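You operate a simulated robot arm through the tools that you are given. There is no shell and no other tool.

You run a simulated robot arm. Do the job below in one go: nothing can be reset, and whatever is moved stays where it is left.

TASK
Wipe up the spilt powder with the pink pad and close both jars.
Fine: each lid on its own jar; put the pad back where it lay. What is to be rubbed or washed off counts as gone when no trace of it is left.

The check looks at the end state, three seconds after you hand in, the way a careful person would. Anything else that was tipped, shoved, dropped, spilled or broken makes it a failure. A push-on lid holds only when it is set on centred and level and pressed home; a screw cap is set on level and turned clockwise until tight.

THE ROBOT
A 7-joint arm with a two-finger gripper, fixed in place. Base frame: the origin is at the foot of the arm, x ahead of it, y to its left, z up; the work surface is at about z = 0. Lengths are in m, angles in degrees, forces in N, time in s.
With the tool pointing down near the work surface it reaches from about 0.16 to 0.38 m from the base axis. Its first joint turns from -72.0 to 72.0 degrees. Payload 0.6 kg.
The tool frame sits at the grasp point between the pads (the TCP): z along the fingers, y along the line on which they close. The tips reach 0.022 m beyond it. The gripper opens to 0.092 m; its body begins 0.065 m behind the TCP.
Orientation is told as [roll, pitch, yaw] about the base's x, y, z axes, in that order, counted from this pose: with the fingers straight down and closing along the base's y, the tool's x points along the base's -x, its y along +y and its z along -z.

THE INTERFACE
- The arm moves only by the tool nudge_tool. Its argument "deltas" is a list of rows, each a list of 7 numbers: the turn, a rotation vector about the base's x, y, z in units of 8 degrees (1.0 is 8 degrees), then the shift along the base's x, y, z in units of 25 mm (1.0 is 25 mm), then the gripper command, from -1 (fully open) to 1 (shut), values between in proportion. In form: [[rx, ry, rz, x, y, z, gripper], ...]. A call has 1 to 20 rows; each row shifts and turns the commanded pose from where the row before left it. A call with a number of a shift or a turn outside -1 to 1 is refused whole. A row lasts 0.2 s, in which the tool goes at most 0.05 m and 8.6 degrees; a call with a longer step from one row to the next is refused whole, and so is a gripper value outside its range. Where a pose cannot be reached the arm comes as near as it can. A force on the tool above 40 N (or 10 N above the force at the start of the call, whichever is more), or a blocked arm, ends the call early, and 0.2 s more pass. The fingers move at their own pace (about 0.0599 m/s each) and stop on an object; they squeeze with about 26 N. The grip force told is the motor's: it shows also when the fingers shut on nothing. Time passes only in rows, and 0.2 s behind the last, so rows that do not move let the fingers close. The reply holds the time, the measured pose of the TCP, the force on the tool along the base axes, the opening and the grip force, in the units named above and with some noise, with the torque about the TCP (base axes, N m) and any sound that the robot's microphone picked up.
- Cameras (640 x 400 px; columns grow to the right, rows downward): "scene" is fixed at [0.0664, -0.2812, 0.404]; the picture's right is [0.68, -0.73, 0.00], its down [-0.43, -0.39, -0.81] and it looks along [0.60, 0.55, -0.58] (base axes); focal length 214 px, centre (320, 200). "wrist" rides on the gripper at [0.071, 0.019, -0.102] in the tool frame; the picture's right is [-0.26, 0.97, 0.00], its down [-0.75, -0.20, -0.63] and it looks along [-0.60, -0.16, 0.78] (tool axes); focal length 280 px, centre (320, 200). There is no depth. A picture from a camera that has moved, and an enlarged one, comes with that camera's place and axes in the base frame and with its lens.
- camera(camera): a new picture of that camera. No time passes.
- close_up(camera, box): a new picture of the part [left, top, right, bottom] of that camera's present view, enlarged. No time passes.
- finish_job(): hands the job in; it is judged then, once.

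Nothing tells you positions but the pictures and the camera data. Unless the task says otherwise, let go and move clear before handing in.

The tools are called after ">>>" as name(argument=value, ...) on one line, values as JSON. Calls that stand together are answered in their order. nudge_tool: Moves the arm, as the interface text tells. Its arguments: {"type":"object","properties":{"deltas":{"type":"array"}},"required":["deltas"]} The other tools are called the same way: camera (camera) takes a picture; close_up (camera, box) takes an enlarged picture of a part of a camera's view; finish_job () hands the job in.

At the start:

```text
t: 0.0
eef_pos: [0.2474, -0.024, 0.2966]
tcp_rot: [0.0, 0.0, 0.0]
force: [0.2, -0.1, 0.2]
ft_torque: [0.02, -0.02, -0.02]
gripper_width: 0.0919
grip_force: 0.0
```

scene: 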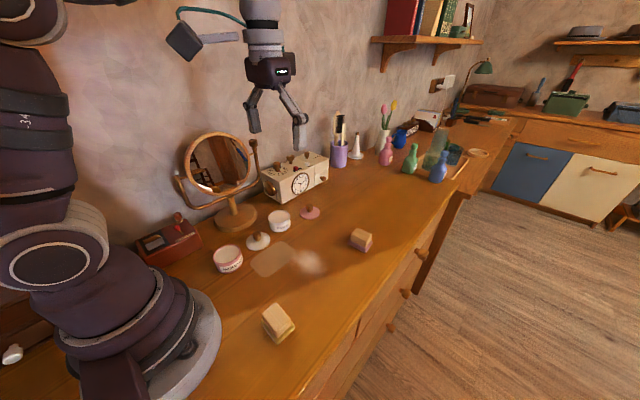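
wrist: 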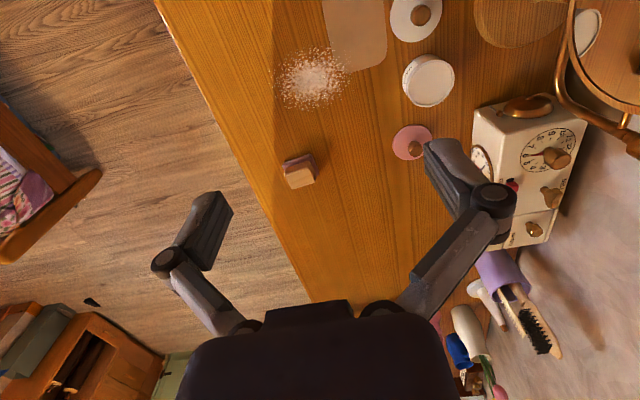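

I see a dressing table with two jars, two knobbed lids, two small pads and a powder spill. I'll take enlarged views before moving anything.

>>> close_up(camera="scene", box=[190, 180, 400, 360])

>>> close_up(camera="wrist", box=[240, 0, 480, 200])

>>> close_up(camera="scene", box=[200, 200, 330, 290])

>>> close_up(camera="scene", box=[240, 220, 400, 350])

```text
2.22 times, centred on (295, 270) of scene
camera zoom: at [0.0664, -0.2812, 0.404], right [0.68, -0.73, 0.0], down [-0.43, -0.39, -0.81], along [0.6, 0.55, -0.58], focal length 477 px, centre (376, 44)
```

zoom: 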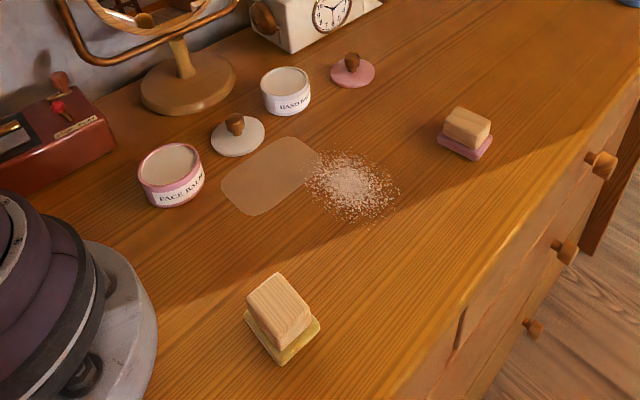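

```text
2.00 times, centred on (360, 100) of wrist
camera zoom: at [0.1766, -0.0051, 0.3986], right [0.26, 0.97, 0.0], down [0.75, -0.2, 0.63], along [0.6, -0.16, -0.78], focal length 561 px, centre (240, 400)
```

zoom: 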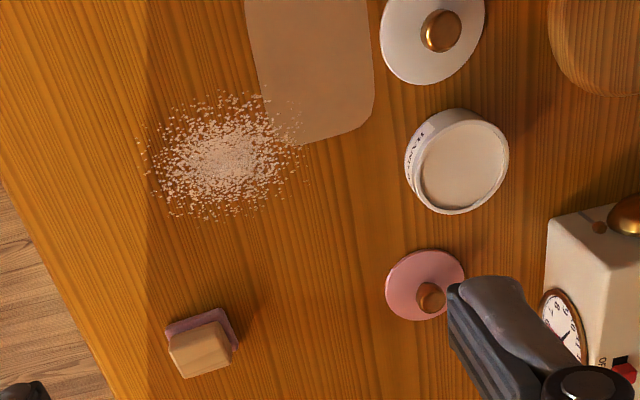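

```text
4.44 times, centred on (265, 245) of scene
camera zoom: at [0.0664, -0.2812, 0.404], right [0.68, -0.73, 0.0], down [-0.43, -0.39, -0.81], along [0.6, 0.55, -0.58], focal length 953 px, centre (564, 0)
```

zoom: 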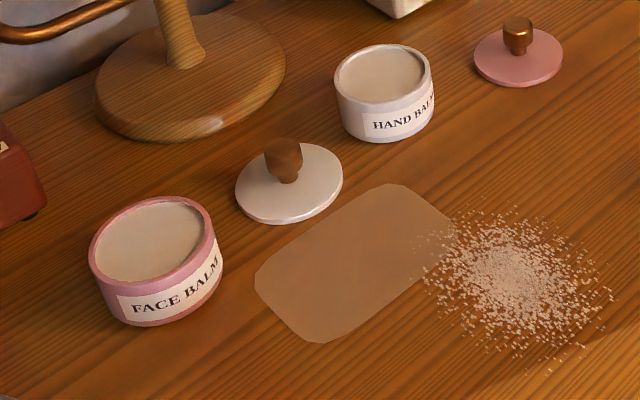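

```text
3.08 times, centred on (320, 285) of scene
camera zoom: at [0.0664, -0.2812, 0.404], right [0.68, -0.73, 0.0], down [-0.43, -0.39, -0.81], along [0.6, 0.55, -0.58], focal length 660 px, centre (320, -62)
```

zoom: 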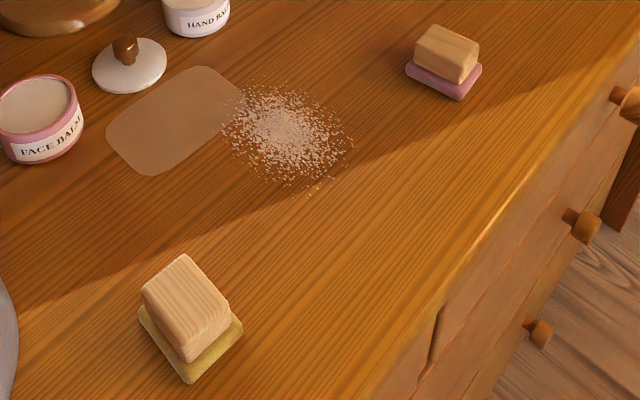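

The lids and jars pair by colour (pink with FACE BALM, white with HAND BALM), with the powder near (0.28, -0.05). The pink pad under its wooden handle is near (0.40, -0.10), so I'll move closer to measure it with the wrist camera.

>>> nudge_tool(deltas=[[0, 0, 0, 0.2625, -0.18, -0.633, -1], [0, 0, 0, 0.2625, -0.18, -0.633, -1], [0, 0, 0, 0.2625, -0.18, -0.633, -1], [0, 0, 0, 0.2625, -0.18, -0.633, -1], [0, 0, 0, 0.2625, -0.18, -0.633, -1], [0, 0, 0, 0.2625, -0.18, -0.633, -1], [0, 0, 0, 0.2625, -0.18, -0.633, -1], [0, 0, 0, 0.2625, -0.18, -0.633, -1], [0, 0, 0, 0, 0, 0, -1]])

>>> camera(camera="wrist")

>>> camera(camera="scene")

```text
t: 2.0
eef_pos: [0.3015, -0.0616, 0.1702]
tcp_rot: [0.0, 0.0, -0.2]
force: [0.4, 0.1, 0.5]
ft_torque: [0.01, 0.02, 0.0]
gripper_width: 0.0924
grip_force: 0.0
```

```text
taken
camera wrist: at [0.23, -0.0419, 0.2714], right [0.26, 0.97, 0.0], down [0.75, -0.2, 0.62], along [0.6, -0.16, -0.78], focal length 280 px, centre (320, 200)
```

wrist: 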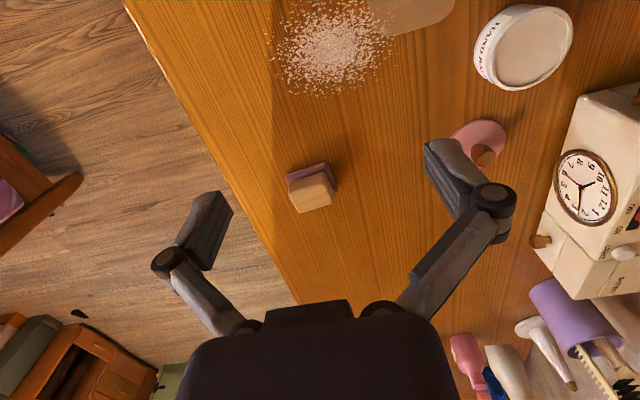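

```text
taken
```

scene: 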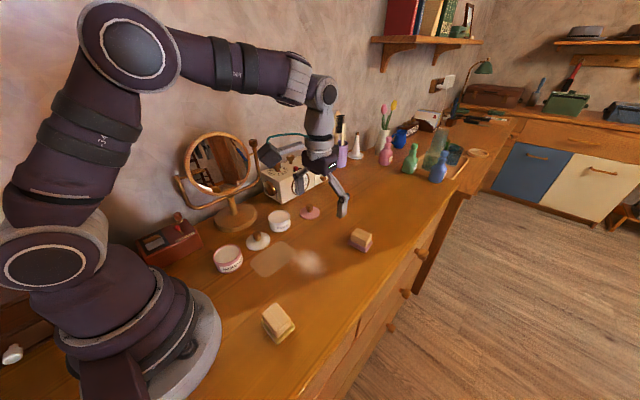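

The pad is clear in the wrist view, so I'll enlarge it to measure its position and its yaw.

>>> close_up(camera="wrist", box=[265, 140, 361, 230])

>>> close_up(camera="scene", box=[320, 210, 400, 270])

>>> close_up(camera="wrist", box=[420, 0, 580, 180])

>>> close_up(camera="wrist", box=[240, 0, 480, 140])

```text
4.44 times, centred on (313, 185) of wrist
camera zoom: at [0.23, -0.0419, 0.2714], right [0.26, 0.97, 0.0], down [0.75, -0.2, 0.62], along [0.6, -0.16, -0.78], focal length 1246 px, centre (351, 267)
```

zoom: 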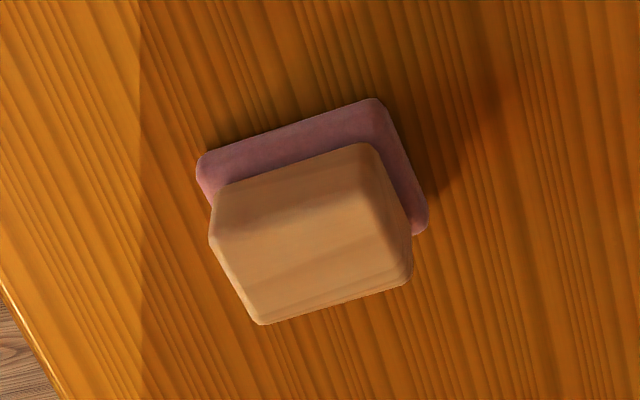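

```text
6.67 times, centred on (360, 240) of scene
camera zoom: at [0.0664, -0.2812, 0.404], right [0.68, -0.73, 0.0], down [-0.43, -0.39, -0.81], along [0.6, 0.55, -0.58], focal length 1430 px, centre (53, -67)
```

zoom: 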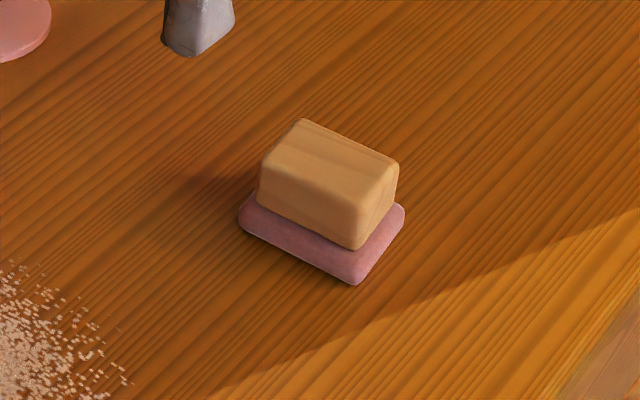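

```text
2.22 times, centred on (500, 90) of wrist
camera zoom: at [0.23, -0.0419, 0.2714], right [0.26, 0.97, 0.0], down [0.75, -0.2, 0.62], along [0.6, -0.16, -0.78], focal length 623 px, centre (-80, 444)
```

zoom: 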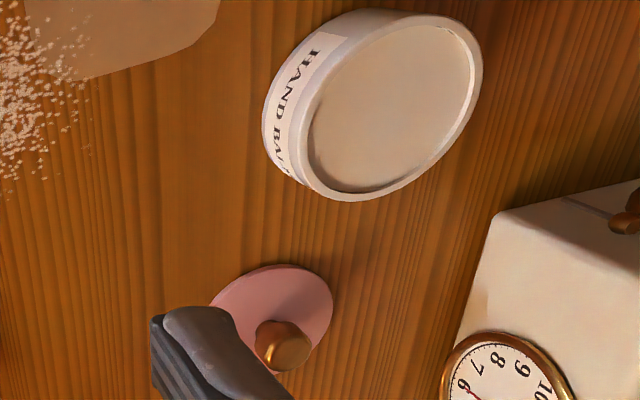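

```text
2.67 times, centred on (360, 70) of wrist
camera zoom: at [0.23, -0.0419, 0.2714], right [0.26, 0.97, 0.0], down [0.75, -0.2, 0.62], along [0.6, -0.16, -0.78], focal length 748 px, centre (213, 547)
```

zoom: 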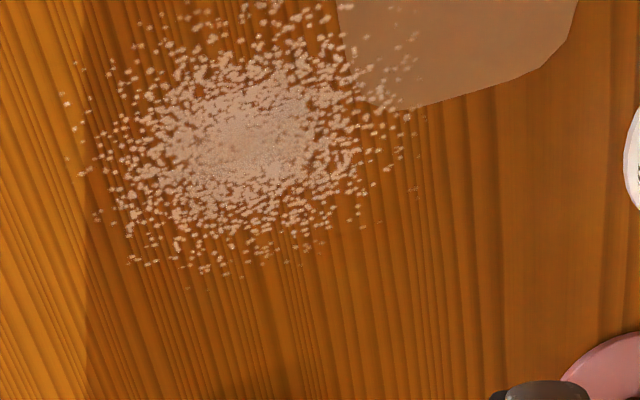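

The pad is about 50 x 41 mm, centred near (0.409, -0.100) with a yaw of about +4°, and its handle is about 40 mm wide along y. Next I'll look closely at the jars and lids to see how they close.

>>> close_up(camera="scene", box=[205, 235, 250, 280])

>>> close_up(camera="scene", box=[240, 222, 280, 256])

>>> close_up(camera="scene", box=[260, 200, 300, 240])

>>> close_up(camera="scene", box=[290, 195, 330, 225])

```text
8.89 times, centred on (228, 258) of scene
camera zoom: at [0.0664, -0.2812, 0.404], right [0.68, -0.73, 0.0], down [-0.43, -0.39, -0.81], along [0.6, 0.55, -0.58], focal length 1906 px, centre (1142, -311)
```

zoom: 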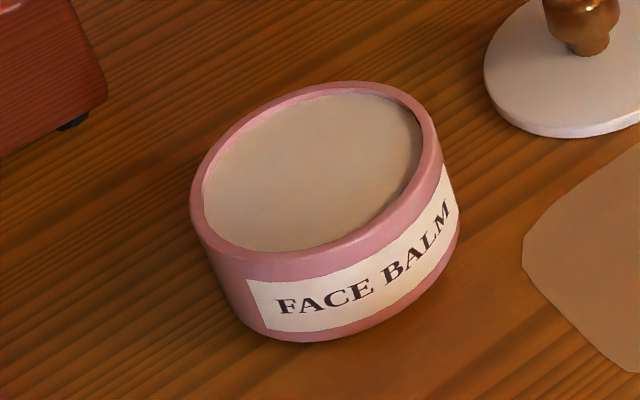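

```text
11.76 times, centred on (260, 239) of scene
camera zoom: at [0.0664, -0.2812, 0.404], right [0.68, -0.73, 0.0], down [-0.43, -0.39, -0.81], along [0.6, 0.55, -0.58], focal length 2523 px, centre (1026, -259)
```

zoom: 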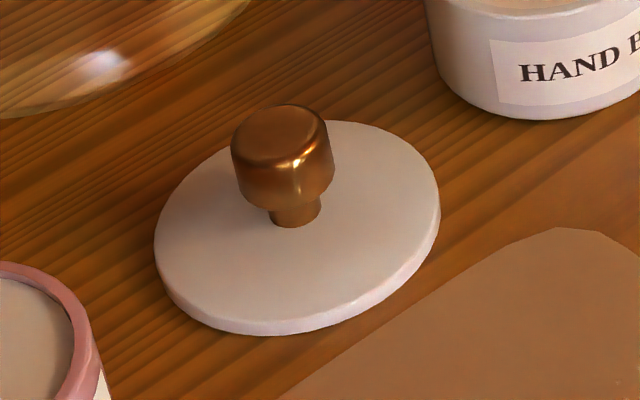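

```text
10.00 times, centred on (280, 220) of scene
camera zoom: at [0.0664, -0.2812, 0.404], right [0.68, -0.73, 0.0], down [-0.43, -0.39, -0.81], along [0.6, 0.55, -0.58], focal length 2145 px, centre (720, 0)
```

zoom: 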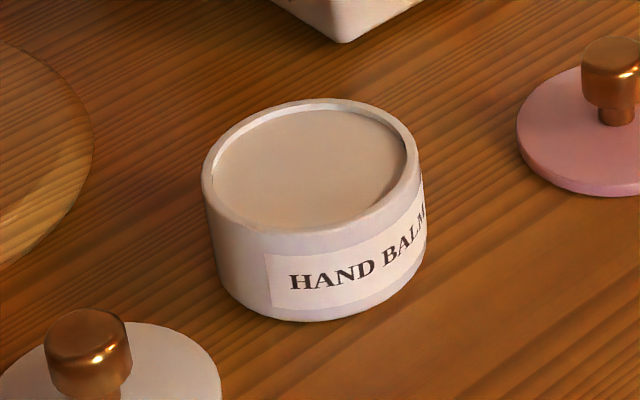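

```text
13.33 times, centred on (310, 210) of scene
camera zoom: at [0.0664, -0.2812, 0.404], right [0.68, -0.73, 0.0], down [-0.43, -0.39, -0.81], along [0.6, 0.55, -0.58], focal length 2860 px, centre (453, 67)
```

zoom: 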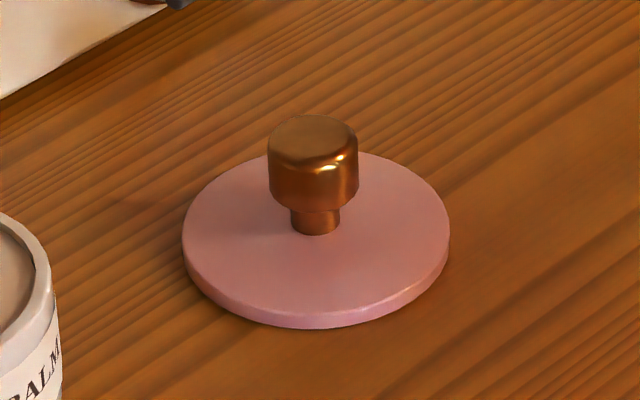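

Both lids are plain push-on discs of about 59 mm with knobs about 20 mm wide, and the jars are about 32 mm tall. I'll start with the white lid and jar, moving over them to measure their centres with the wrist camera.

>>> nudge_tool(deltas=[[0, 0, 0, -0.5, 0.7, 0, -1], [0, 0, 0, -0.5, 0.7, 0, -1], [0, 0, 0, -0.5, 0.7, 0, -1], [0, 0, 0, -0.5, 0.7, 0, -1], [0, 0, 0, -0.5, 0.7, 0, -1], [0, 0, 0, -0.5, 0.7, 0, -1], [0, 0, 0, -0.5, 0.7, 0, -1], [0, 0, 0, -0.5, 0.7, 0, -1], [0, 0, 0, 0, 0, 0, -1]])

>>> camera(camera="wrist")

>>> camera(camera="scene")

```text
t: 4.0
eef_pos: [0.1993, 0.0807, 0.1696]
tcp_rot: [0.0, 0.0, 0.0]
force: [0.1, 0.4, 0.0]
ft_torque: [-0.03, -0.03, 0.0]
gripper_width: 0.0919
grip_force: 0.1
```

```text
taken
camera wrist: at [0.1291, 0.1, 0.2727], right [0.26, 0.96, 0.0], down [0.75, -0.2, 0.62], along [0.6, -0.16, -0.78], focal length 280 px, centre (320, 200)
```

wrist: 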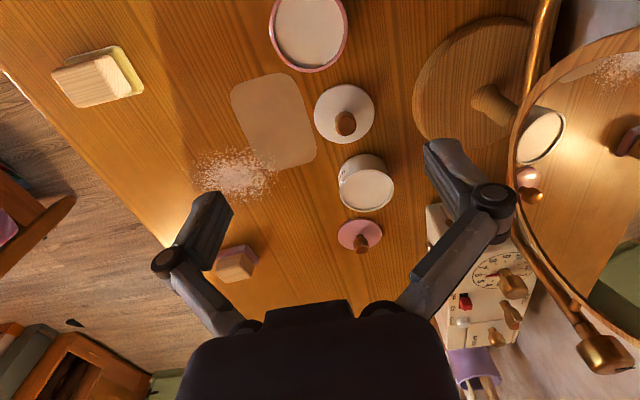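

```text
taken
```

scene: 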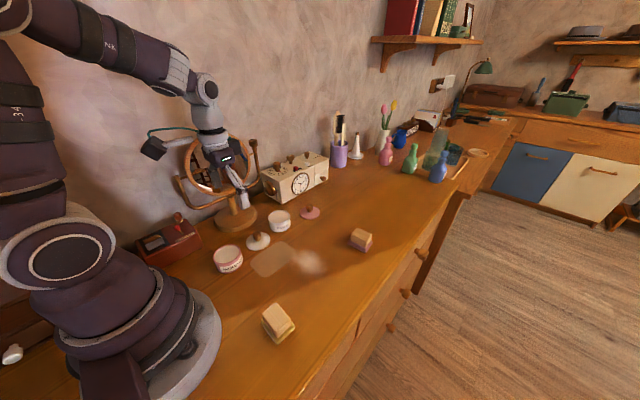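

This view shows both jars and both lids at once. I'll zoom in on each to get its centre.

>>> close_up(camera="wrist", box=[300, 75, 390, 150])

>>> close_up(camera="wrist", box=[320, 140, 410, 215])

>>> close_up(camera="wrist", box=[260, 0, 360, 80])

>>> close_up(camera="wrist", box=[320, 205, 400, 265])

```text
5.33 times, centred on (345, 112) of wrist
camera zoom: at [0.1291, 0.1, 0.2727], right [0.26, 0.96, 0.0], down [0.75, -0.2, 0.62], along [0.6, -0.16, -0.78], focal length 1495 px, centre (187, 667)
```

zoom: 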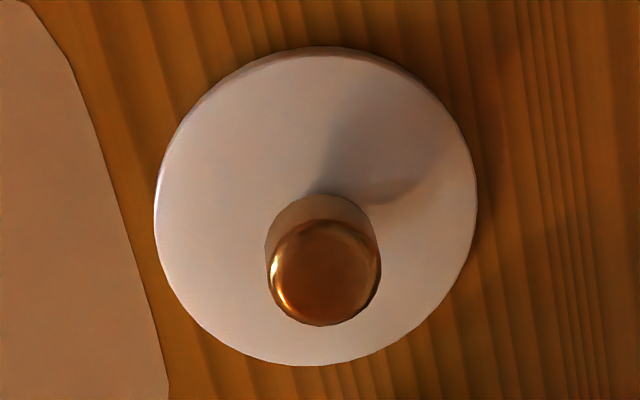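

```text
5.33 times, centred on (365, 178) of wrist
camera zoom: at [0.1291, 0.1, 0.2727], right [0.26, 0.96, 0.0], down [0.75, -0.2, 0.62], along [0.6, -0.16, -0.78], focal length 1495 px, centre (80, 320)
```

zoom: 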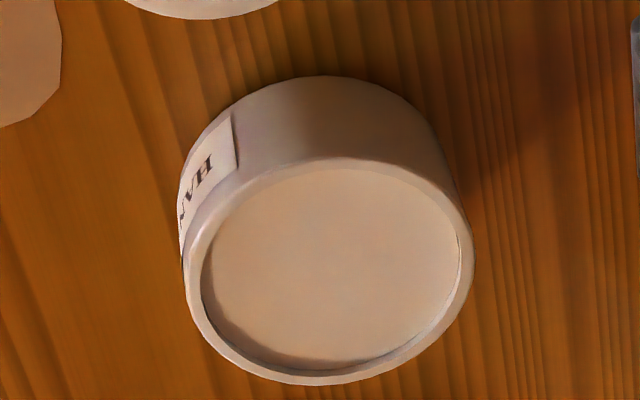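

```text
5.00 times, centred on (310, 40) of wrist
camera zoom: at [0.1291, 0.1, 0.2727], right [0.26, 0.96, 0.0], down [0.75, -0.2, 0.62], along [0.6, -0.16, -0.78], focal length 1402 px, centre (370, 1000)
```

zoom: 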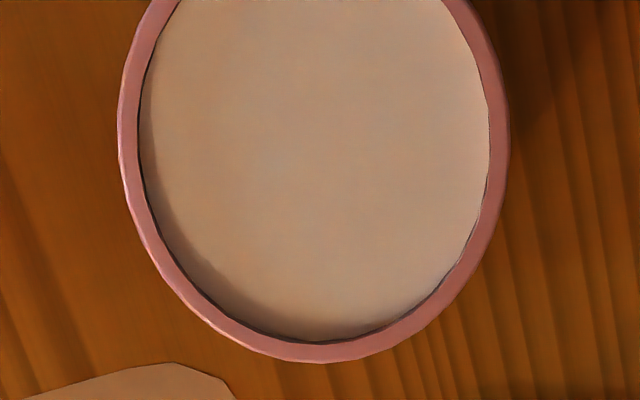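

```text
6.67 times, centred on (360, 235) of wrist
camera zoom: at [0.1291, 0.1, 0.2727], right [0.26, 0.96, 0.0], down [0.75, -0.2, 0.62], along [0.6, -0.16, -0.78], focal length 1869 px, centre (53, -33)
```

zoom: 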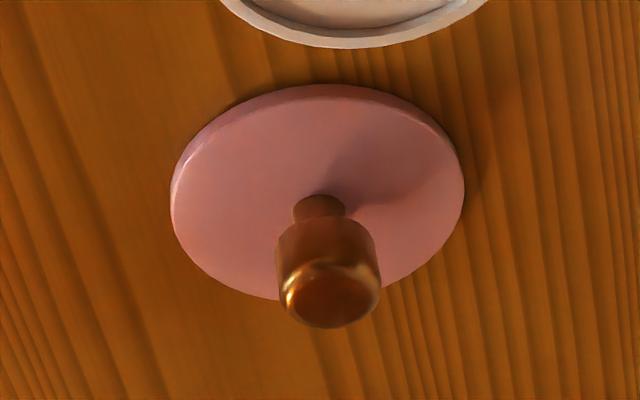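

The white lid centre comes out at about (0.240, 0.095) and the white jar at about (0.317, 0.101) with its rim near z = 0.032. I'll move above the white lid's knob with the fingers partly open.

>>> nudge_tool(deltas=[[0, 0, 0, 0.3256, 0.1136, -0.717, -0.3], [0, 0, 0, 0.3256, 0.1136, -0.717, -0.1], [0, 0, 0, 0.3256, 0.1136, -0.717, -0.1], [0, 0, 0, 0.3256, 0.1136, -0.717, -0.1], [0, 0, 0, 0.3256, 0.1136, -0.717, -0.1], [0, 0, 0, 0, 0, 0, -0.1]])

>>> camera(camera="wrist")

>>> close_up(camera="scene", box=[200, 160, 340, 270])

```text
t: 5.4
eef_pos: [0.241, 0.0945, 0.0811]
tcp_rot: [0.0, 0.0, 0.0]
force: [0.0, 0.2, -0.2]
ft_torque: [-0.02, -0.04, 0.0]
gripper_width: 0.0507
grip_force: 0.2
```

```text
taken
camera wrist: at [0.1698, 0.1136, 0.1833], right [0.26, 0.96, 0.0], down [0.75, -0.2, 0.63], along [0.6, -0.16, -0.78], focal length 280 px, centre (320, 200)
```

wrist: 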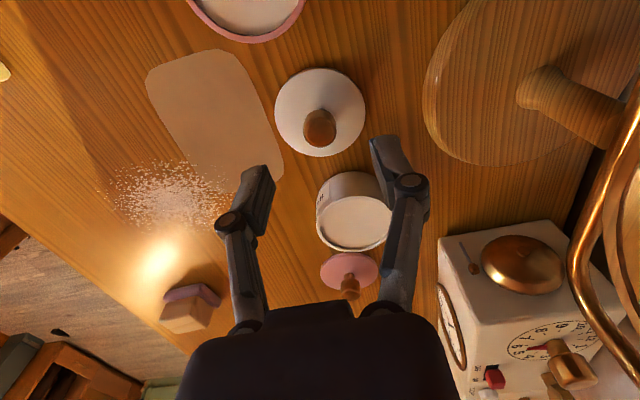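

```text
3.64 times, centred on (270, 215) of scene
camera zoom: at [0.0664, -0.2812, 0.404], right [0.68, -0.73, 0.0], down [-0.43, -0.39, -0.81], along [0.6, 0.55, -0.58], focal length 780 px, centre (502, 146)
```

zoom: 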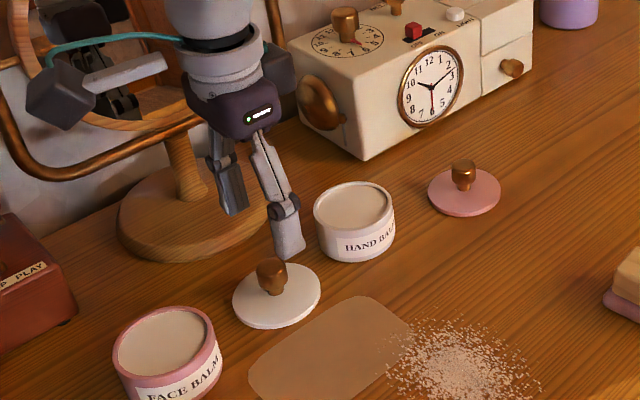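

The gripper is over the lid with good clearance from the mirror. One more close-up will confirm the knob's position before I go down.

>>> close_up(camera="wrist", box=[270, 60, 370, 160])

>>> close_up(camera="wrist", box=[300, 160, 420, 300])

```text
4.00 times, centred on (320, 110) of wrist
camera zoom: at [0.1698, 0.1136, 0.1833], right [0.26, 0.96, 0.0], down [0.75, -0.2, 0.63], along [0.6, -0.16, -0.78], focal length 1122 px, centre (320, 560)
```

zoom: 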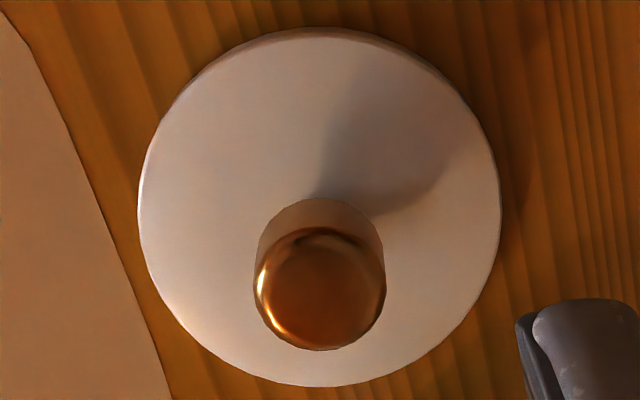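

```text
2.86 times, centred on (360, 230) of wrist
camera zoom: at [0.1698, 0.1136, 0.1833], right [0.26, 0.96, 0.0], down [0.75, -0.2, 0.63], along [0.6, -0.16, -0.78], focal length 801 px, centre (206, 114)
```

zoom: 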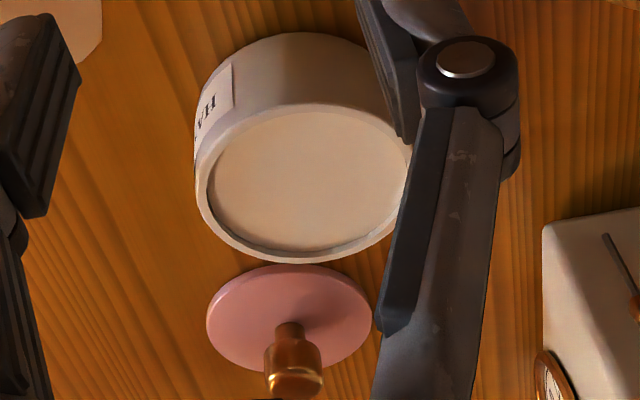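

The lid centre is confirmed at (0.240, 0.0945). I'll descend to z = 0.030 and stop before closing.

>>> nudge_tool(deltas=[[0, 0, 0, -0.04, 0, -0.5, -0.1], [0, 0, 0, 0, 0, -0.5, -0.1], [0, 0, 0, 0, 0, -0.5, -0.1], [0, 0, 0, 0, 0, -0.4, -0.1], [0, 0, 0, 0, 0, -0.1, -0.1], [0, 0, 0, 0, 0, 0, -0.1]])

>>> camera(camera="wrist")

>>> close_up(camera="scene", box=[220, 200, 320, 270])

```text
t: 6.8
eef_pos: [0.2397, 0.0933, 0.0304]
tcp_rot: [0.0, 0.0, -0.1]
force: [-0.6, -1.0, -1.2]
ft_torque: [-0.05, 0.0, 0.03]
gripper_width: 0.0507
grip_force: 0.0
```

```text
taken
camera wrist: at [0.1685, 0.1123, 0.1326], right [0.26, 0.97, 0.0], down [0.75, -0.2, 0.62], along [0.6, -0.16, -0.78], focal length 280 px, centre (320, 200)
```

wrist: 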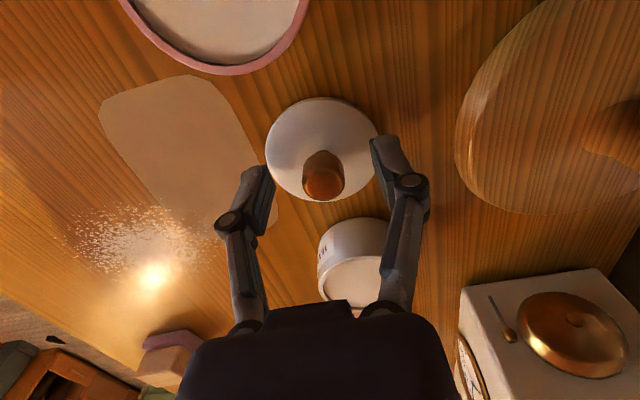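

```text
5.71 times, centred on (270, 235) of scene
camera zoom: at [0.0664, -0.2812, 0.404], right [0.68, -0.73, 0.0], down [-0.43, -0.39, -0.81], along [0.6, 0.55, -0.58], focal length 1226 px, centre (606, 0)
```

zoom: 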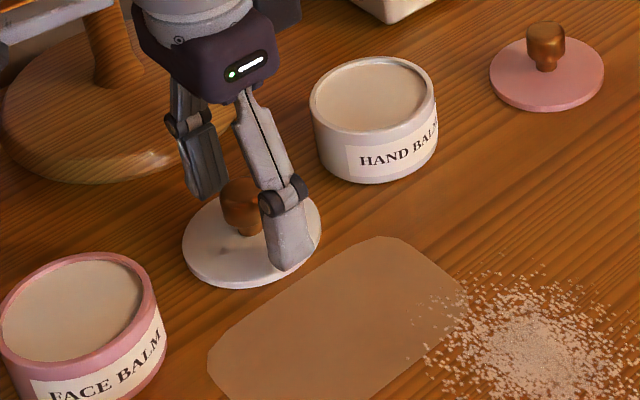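

Both fingers straddle the knob just above the lid. I'll centre by 1 mm in y and close on the knob.

>>> nudge_tool(deltas=[[0, 0, 0, 0, 0.04, 0.02, 0.2], [0, 0, 0, 0, 0, 0, 0.4], [0, 0, 0, 0, 0, 0, 0.6], [0, 0, 0, 0, 0, 0, 1], [0, 0, 0, 0, 0, 0, 1], [0, 0, 0, 0, 0, 0, 1]])

>>> camera(camera="wrist")

```text
t: 8.2
eef_pos: [0.2387, 0.0942, 0.0321]
tcp_rot: [0.0, 0.0, 0.0]
force: [-1.7, 0.4, 2.0]
ft_torque: [0.01, 0.05, 0.0]
gripper_width: 0.0181
grip_force: 26.3
```

```text
taken
camera wrist: at [0.1682, 0.1129, 0.1334], right [0.26, 0.97, 0.0], down [0.75, -0.2, 0.63], along [0.6, -0.16, -0.78], focal length 280 px, centre (320, 200)
```

wrist: 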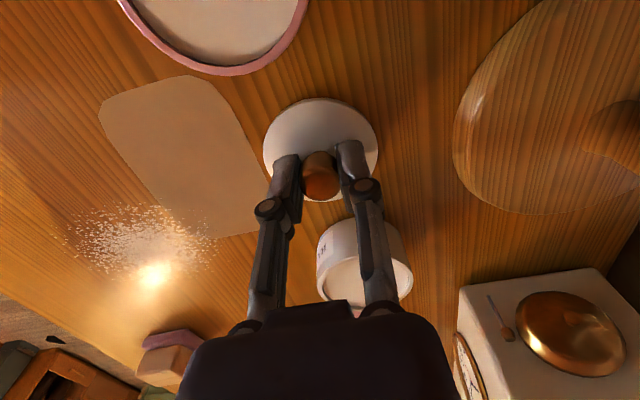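

The knob is gripped at 18 mm. I'll lift 60 mm and check that the lid hangs level.

>>> nudge_tool(deltas=[[0, 0, 0, 0, 0, 0.3, 1], [0, 0, 0, 0, 0, 0.7, 1], [0, 0, 0, 0, 0, 0.7, 1], [0, 0, 0, 0, 0, 0.7, 1], [0, 0, 0, 0, 0, 0, 1]])

>>> camera(camera="wrist")

>>> close_up(camera="scene", box=[220, 180, 320, 250])

```text
t: 9.4
eef_pos: [0.2392, 0.0943, 0.0901]
tcp_rot: [0.0, 0.0, 0.0]
force: [-0.1, -0.1, 0.0]
ft_torque: [-0.01, -0.02, 0.01]
gripper_width: 0.0182
grip_force: 25.8
```

```text
taken
camera wrist: at [0.1684, 0.113, 0.1918], right [0.26, 0.97, 0.0], down [0.75, -0.2, 0.62], along [0.6, -0.16, -0.78], focal length 280 px, centre (320, 200)
```

wrist: 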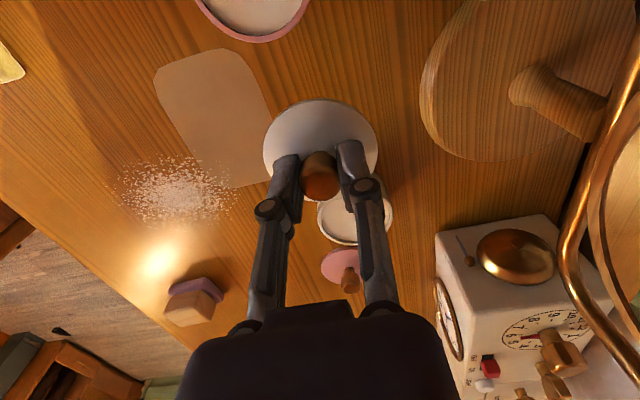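

```text
5.71 times, centred on (270, 215) of scene
camera zoom: at [0.0664, -0.2812, 0.404], right [0.68, -0.73, 0.0], down [-0.43, -0.39, -0.81], along [0.6, 0.55, -0.58], focal length 1226 px, centre (606, 114)
```

zoom: 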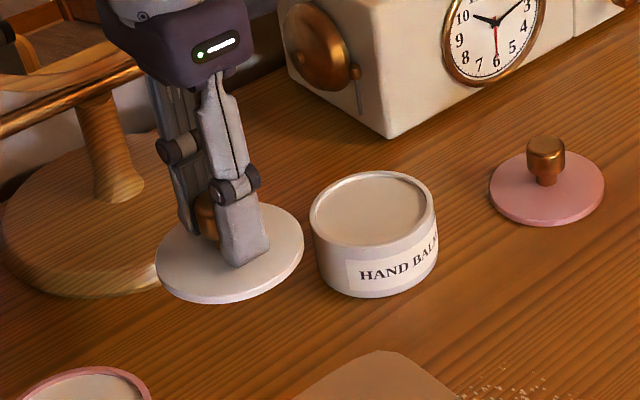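

The lid is off the table and level. I'll measure its centre relative to the TCP.

>>> close_up(camera="wrist", box=[255, 90, 390, 210])

>>> close_up(camera="scene", box=[240, 200, 300, 240])

```text
3.33 times, centred on (322, 150) of wrist
camera zoom: at [0.1684, 0.113, 0.1918], right [0.26, 0.97, 0.0], down [0.75, -0.2, 0.62], along [0.6, -0.16, -0.78], focal length 935 px, centre (312, 367)
```

zoom: 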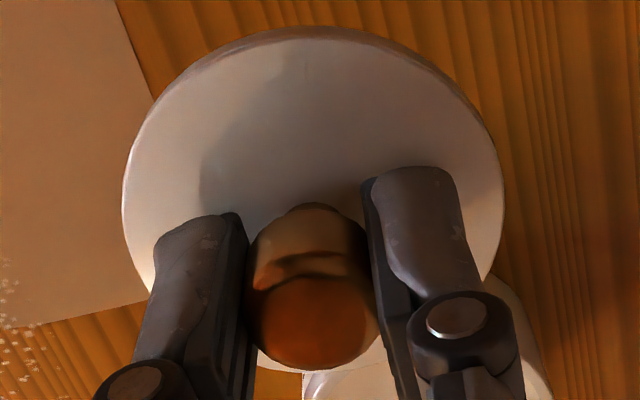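

```text
10.00 times, centred on (270, 220) of scene
camera zoom: at [0.0664, -0.2812, 0.404], right [0.68, -0.73, 0.0], down [-0.43, -0.39, -0.81], along [0.6, 0.55, -0.58], focal length 2145 px, centre (820, 0)
```

zoom: 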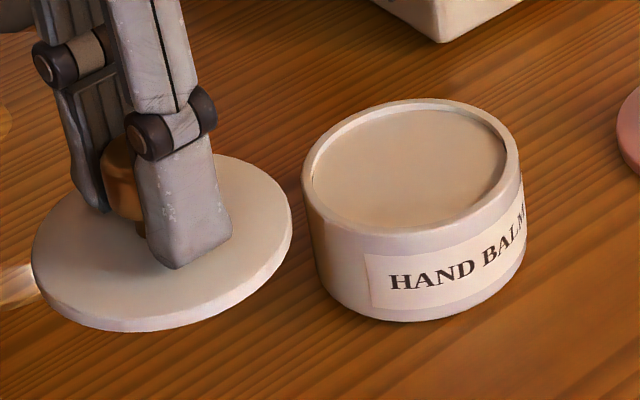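

The lid's centre sits about 0.8 mm in +x from the TCP. I'll carry it over the white jar at height.

>>> nudge_tool(deltas=[[0, 0, 0, 0.4, 0.04, 0, 1], [0, 0, 0, 0.6, 0.06, 0, 1], [0, 0, 0, 0.6, 0.06, 0, 1], [0, 0, 0, 0.6, 0.06, 0, 1], [0, 0, 0, 0.6, 0.04, 0, 1], [0, 0, 0, 0.288, 0.02, 0, 1], [0, 0, 0, 0, 0, 0, 1]])

>>> camera(camera="wrist")

>>> close_up(camera="scene", box=[250, 180, 320, 240])

```text
t: 11.0
eef_pos: [0.3168, 0.1012, 0.0916]
tcp_rot: [0.0, -0.1, 0.1]
force: [0.0, 0.1, -0.9]
ft_torque: [-0.01, 0.06, 0.0]
gripper_width: 0.0183
grip_force: 25.9
```

```text
taken
camera wrist: at [0.2451, 0.1214, 0.1931], right [0.26, 0.97, 0.0], down [0.75, -0.2, 0.63], along [0.6, -0.16, -0.78], focal length 280 px, centre (320, 200)
```

wrist: 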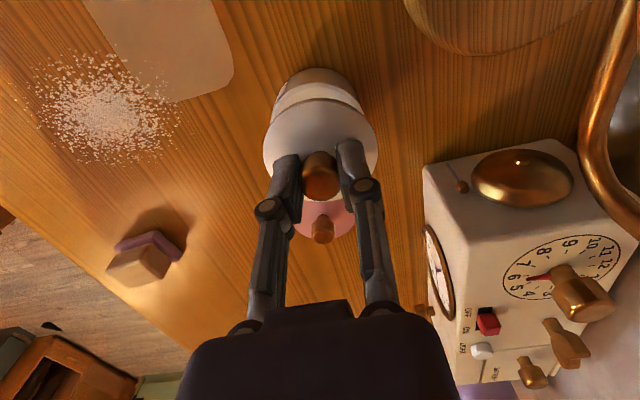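

```text
6.67 times, centred on (285, 210) of scene
camera zoom: at [0.0664, -0.2812, 0.404], right [0.68, -0.73, 0.0], down [-0.43, -0.39, -0.81], along [0.6, 0.55, -0.58], focal length 1430 px, centre (553, 133)
```

zoom: 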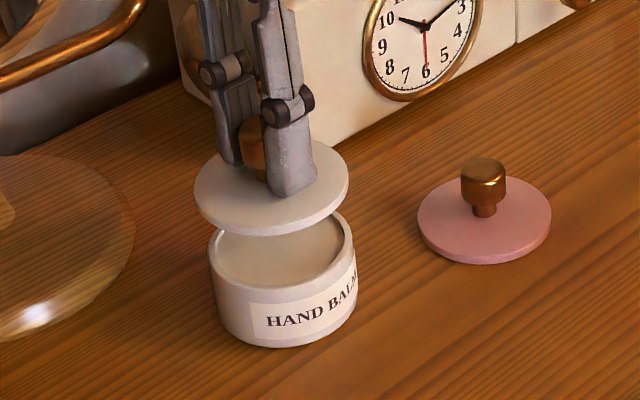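

The lid is above the jar. I'll lower it to a few millimetres over the rim and check the alignment from both cameras.

>>> nudge_tool(deltas=[[0, 0, 0, 0.02, -0.02, -0.4, 1], [0, 0, 0, 0, 0, -0.4, 1], [0, 0, 0, 0, 0, -0.12, 1], [0, 0, 0, 0, 0, 0, 1]])

>>> close_up(camera="wrist", box=[255, 80, 390, 210])

>>> close_up(camera="scene", box=[260, 190, 310, 240])

```text
t: 12.0
eef_pos: [0.3159, 0.1018, 0.0691]
tcp_rot: [0.0, 0.0, 0.1]
force: [-0.3, -0.1, -0.8]
ft_torque: [-0.03, 0.01, 0.01]
gripper_width: 0.018
grip_force: 26.0
```

```text
3.08 times, centred on (322, 145) of wrist
camera zoom: at [0.2457, 0.1201, 0.1701], right [0.26, 0.97, 0.0], down [0.75, -0.2, 0.62], along [0.6, -0.16, -0.78], focal length 863 px, centre (312, 369)
```

zoom: 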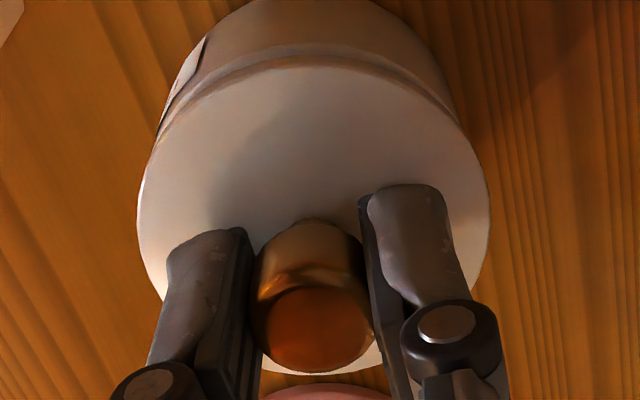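

```text
8.00 times, centred on (285, 215) of scene
camera zoom: at [0.0664, -0.2812, 0.404], right [0.68, -0.73, 0.0], down [-0.43, -0.39, -0.81], along [0.6, 0.55, -0.58], focal length 1716 px, centre (600, 80)
```

zoom: 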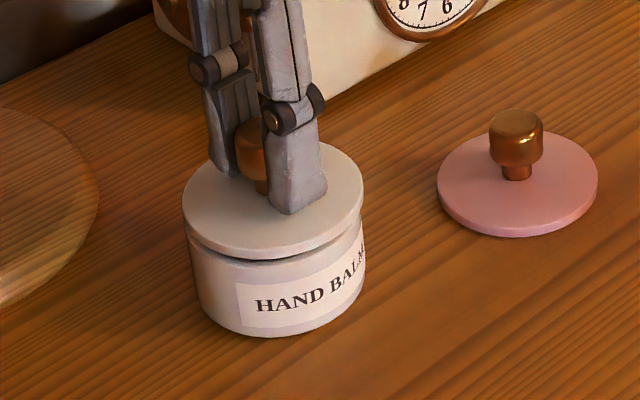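

The two views nearly agree. I'll enlarge the rim edges to fine-tune the sideways and front-back alignment.

>>> close_up(camera="wrist", box=[265, 78, 375, 140])

>>> close_up(camera="scene", box=[270, 205, 310, 235])

```text
5.82 times, centred on (320, 109) of wrist
camera zoom: at [0.2457, 0.1201, 0.1701], right [0.26, 0.97, 0.0], down [0.75, -0.2, 0.62], along [0.6, -0.16, -0.78], focal length 1631 px, centre (320, 730)
```

zoom: 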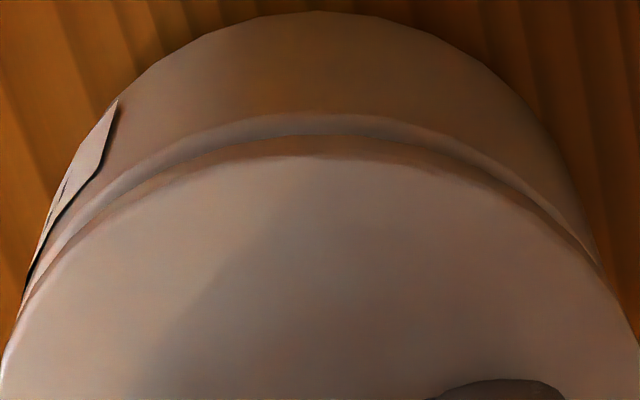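

```text
13.33 times, centred on (290, 220) of scene
camera zoom: at [0.0664, -0.2812, 0.404], right [0.68, -0.73, 0.0], down [-0.43, -0.39, -0.81], along [0.6, 0.55, -0.58], focal length 2860 px, centre (720, -67)
```

zoom: 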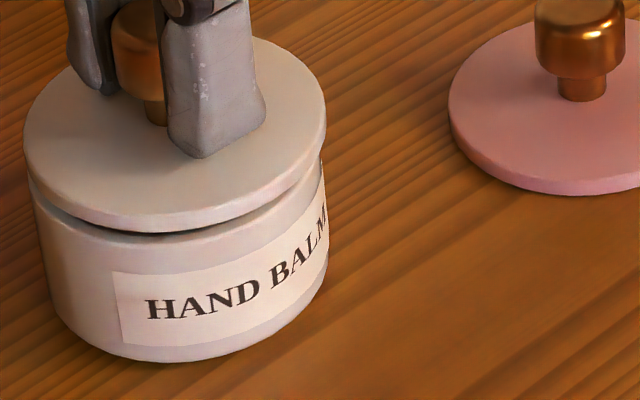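

The lid and jar are lined up to within about half a millimetre. I'll lower gently to contact.

>>> nudge_tool(deltas=[[0, 0, 0, 0, 0, -0.08, 1], [0, 0, 0, 0, 0, -0.08, 1], [0, 0, 0, 0, 0, -0.04, 1], [0, 0, 0, 0, 0, 0, 1]])

>>> close_up(camera="scene", box=[270, 205, 310, 235])

```text
t: 13.0
eef_pos: [0.3191, 0.1013, 0.0647]
tcp_rot: [0.0, -0.1, 0.0]
force: [-13.4, -6.7, 33.3]
ft_torque: [-0.12, 0.06, -0.06]
gripper_width: 0.018
grip_force: 26.1
heard: snap
```

```text
13.33 times, centred on (290, 220) of scene
camera zoom: at [0.0663, -0.2813, 0.404], right [0.68, -0.73, 0.0], down [-0.43, -0.39, -0.82], along [0.6, 0.55, -0.58], focal length 2860 px, centre (720, -67)
```

zoom: 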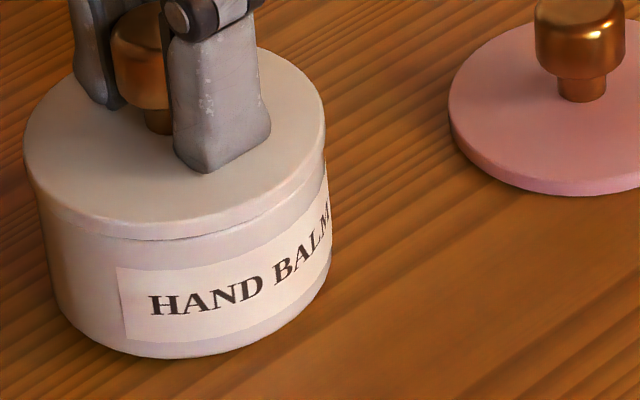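

I heard a snap and the lid now sits flush on the white jar. I'll relieve the load, open the fingers and lift away.

>>> nudge_tool(deltas=[[0, 0, 0, 0.04, 0, 0.05, 1], [0, 0, 0, 0.03, 0, 0.02, 1], [0, 0, 0, 0, 0, 0, 0.4], [0, 0, 0, 0, 0, 0, 0.1], [0, 0, 0, 0, 0, 0, 0.0], [0, 0, 0, 0, 0, 0, 0.0]])

>>> close_up(camera="wrist", box=[220, 60, 420, 240])

```text
t: 14.4
eef_pos: [0.3193, 0.1022, 0.0631]
tcp_rot: [-0.1, 0.0, 0.0]
force: [-0.2, 0.8, 1.1]
ft_torque: [-0.01, 0.0, 0.01]
gripper_width: 0.046
grip_force: 0.0
```

```text
2.22 times, centred on (320, 150) of wrist
camera zoom: at [0.2481, 0.1206, 0.1662], right [0.26, 0.97, 0.0], down [0.75, -0.2, 0.63], along [0.6, -0.16, -0.78], focal length 623 px, centre (320, 311)
```

zoom: 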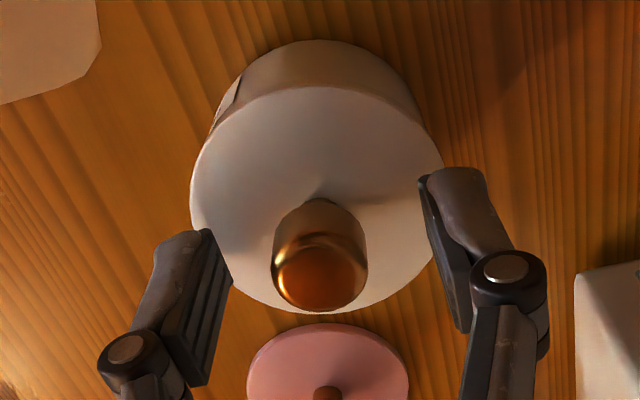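

The knob is clear of the fingers. I'll lift away and move out towards the pink lid at about (0.4085, 0.0795) to see how far the arm reaches.

>>> nudge_tool(deltas=[[0, 0, 0, 0, 0, 0.5, 0], [0, 0, 0, 0, 0, 0.8, 0], [0, 0, 0, 0, 0, 0.9, 0], [0, 0, 0, 0.5, -0.2, 0, 0], [0, 0, 0, 0.5, -0.2, 0, 0], [0, 0, 0, 0.5, -0.2, 0, 0], [0, 0, 0, 0.5, -0.2, 0, 0], [0, 0, 0, 0.4, 0, 0, 0], [0, 0, 0, 0, 0, 0, 0]])

>>> camera(camera="wrist")

>>> camera(camera="scene")

```text
t: 16.4
eef_pos: [0.3702, 0.0792, 0.1183]
tcp_rot: [0.1, 0.1, -0.1]
force: [0.1, 0.1, -1.1]
ft_torque: [0.05, 0.0, 0.03]
gripper_width: 0.046
grip_force: 0.1
out of reach, approached as far as the arm can: row 8
```

```text
taken
camera wrist: at [0.2996, 0.0983, 0.2214], right [0.26, 0.97, 0.0], down [0.75, -0.2, 0.62], along [0.6, -0.16, -0.78], focal length 280 px, centre (320, 200)
```

wrist: 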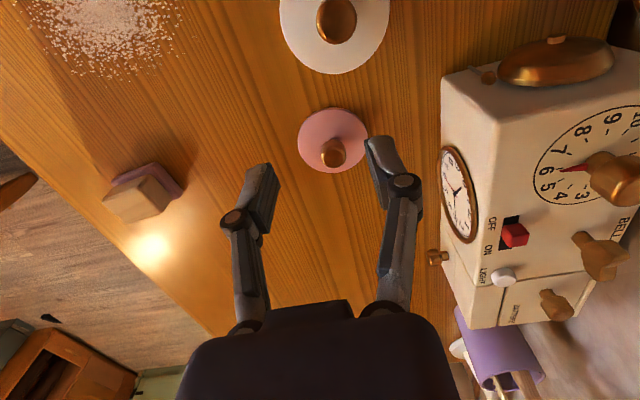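

```text
taken
```

scene: 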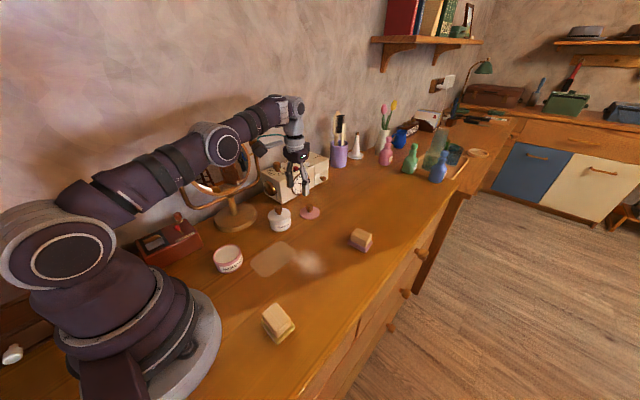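

Straight down, the arm stops near r = 0.378, so the pink lid needs an outward tilt. First I'll measure the pink lid from this nearer view.

>>> close_up(camera="wrist", box=[285, 90, 385, 190])

>>> close_up(camera="wrist", box=[90, 140, 200, 240])

```text
4.00 times, centred on (335, 140) of wrist
camera zoom: at [0.2996, 0.0983, 0.2214], right [0.26, 0.97, 0.0], down [0.75, -0.2, 0.62], along [0.6, -0.16, -0.78], focal length 1122 px, centre (260, 440)
```

zoom: 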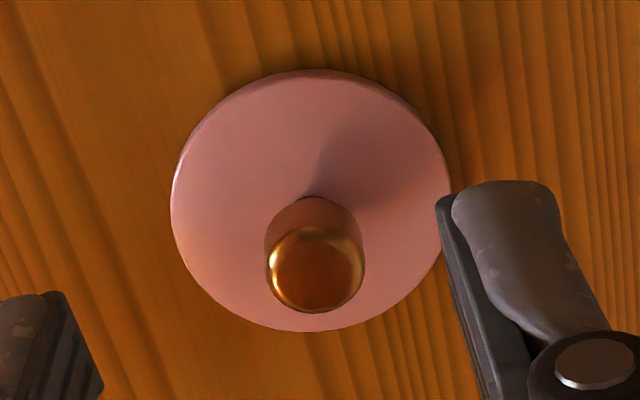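

```text
4.00 times, centred on (145, 190) of wrist
camera zoom: at [0.2996, 0.0983, 0.2214], right [0.26, 0.97, 0.0], down [0.75, -0.2, 0.62], along [0.6, -0.16, -0.78], focal length 1122 px, centre (1020, 240)
```

zoom: 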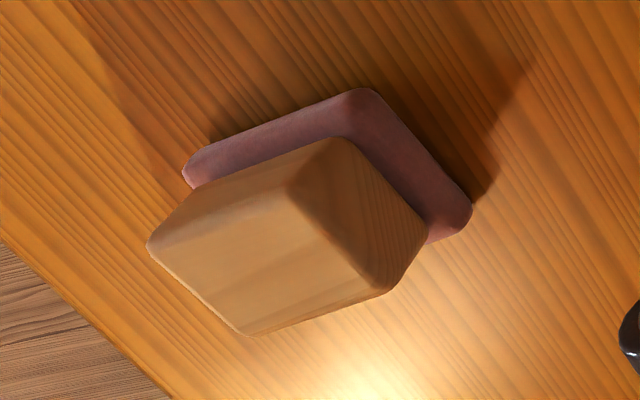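

The pink lid centre is at (0.410, 0.080). I'll tilt the tool 16° outward and move to just above it.

>>> nudge_tool(deltas=[[0, -1, 0, 0, 0, 0, 0], [0, -1, 0, 0, 0, 0, 0], [0, 0, 0, 0.3, 0, -0.3, 0], [0, 0, 0, 0.3, 0, -0.3, 0], [0, 0, 0, 0, 0, 0, 0]])

>>> camera(camera="wrist")

>>> camera(camera="scene")

```text
t: 17.6
eef_pos: [0.3863, 0.0805, 0.1018]
tcp_rot: [0.1, -16.1, 0.1]
force: [0.5, -0.9, 0.2]
ft_torque: [0.01, 0.02, -0.02]
gripper_width: 0.046
grip_force: 0.0
```

```text
taken
camera wrist: at [0.2901, 0.099, 0.1815], right [0.25, 0.97, 0.07], down [0.55, -0.2, 0.81], along [0.8, -0.16, -0.58], focal length 280 px, centre (320, 200)
```

wrist: 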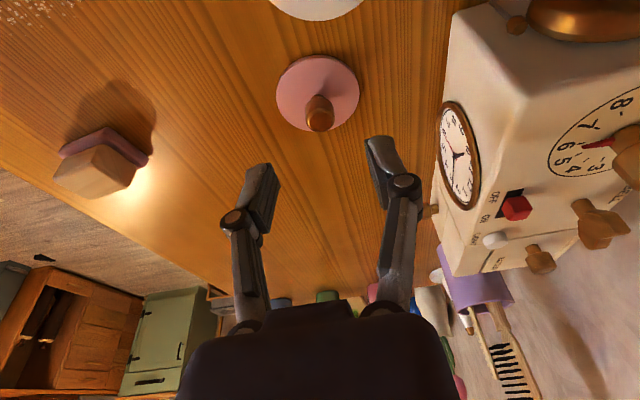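

```text
taken
```

scene: 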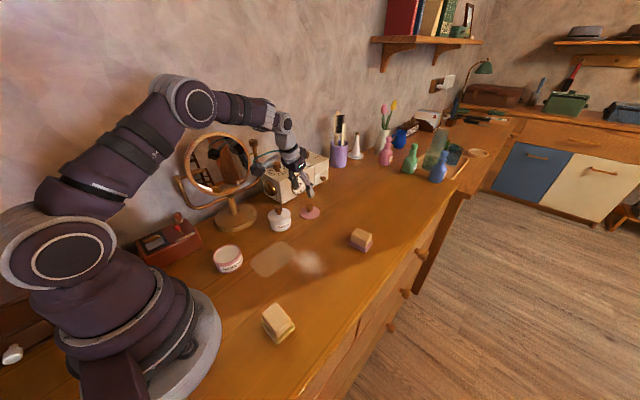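

The tilt opens up the reach. I'll continue to just above the knob and check the clearances over the white jar.

>>> nudge_tool(deltas=[[0, 0, 0, 0.42, -0.01, -0.5, 0], [0, 0, 0, 0.41, -0.01, -0.5, 0], [0, 0, 0, 0, 0, -0.5, 0], [0, 0, 0, 0, 0, 0, 0]])

>>> camera(camera="wrist")

>>> close_up(camera="scene", box=[240, 120, 360, 240])

```text
t: 18.6
eef_pos: [0.4054, 0.0821, 0.0672]
tcp_rot: [0.0, -16.0, 0.0]
force: [0.2, -0.3, 0.0]
ft_torque: [-0.03, -0.03, 0.02]
gripper_width: 0.0457
grip_force: 0.1
```

```text
taken
camera wrist: at [0.3098, 0.0997, 0.1454], right [0.25, 0.96, 0.07], down [0.55, -0.2, 0.81], along [0.8, -0.16, -0.58], focal length 280 px, centre (320, 200)
```

wrist: 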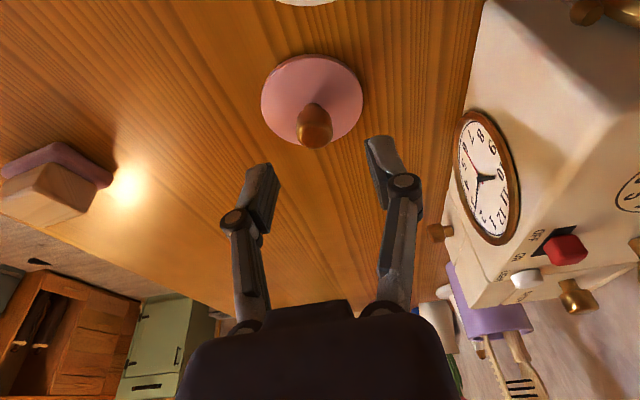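

```text
3.33 times, centred on (300, 180) of scene
camera zoom: at [0.0664, -0.2812, 0.404], right [0.68, -0.73, 0.0], down [-0.43, -0.39, -0.81], along [0.6, 0.55, -0.58], focal length 715 px, centre (387, 267)
```

zoom: 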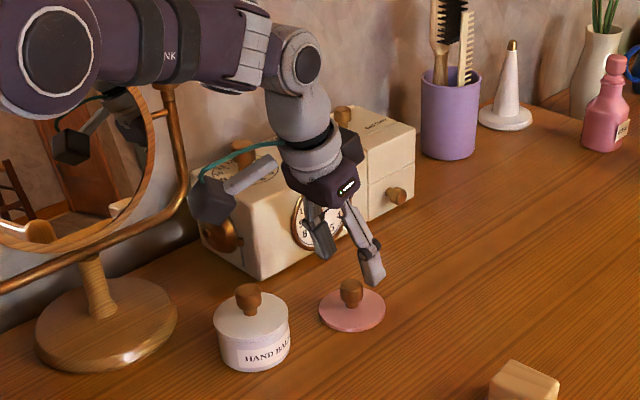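

The wrist camera clears the white jar. I'll take one more close-up to check the sideways alignment before the final descent.

>>> close_up(camera="wrist", box=[250, 40, 390, 170])

```text
3.08 times, centred on (320, 105) of wrist
camera zoom: at [0.3098, 0.0997, 0.1454], right [0.25, 0.96, 0.07], down [0.55, -0.2, 0.81], along [0.8, -0.16, -0.58], focal length 863 px, centre (320, 492)
```

zoom: 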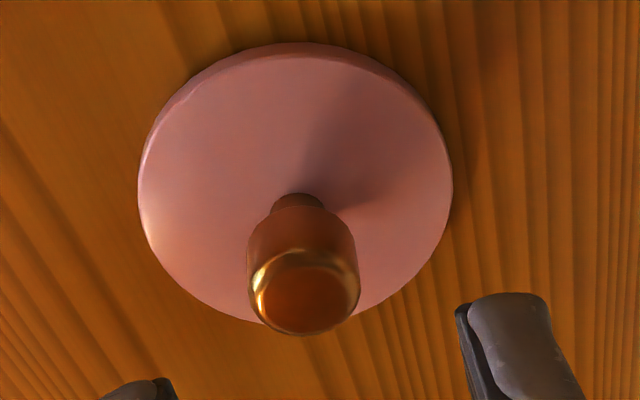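

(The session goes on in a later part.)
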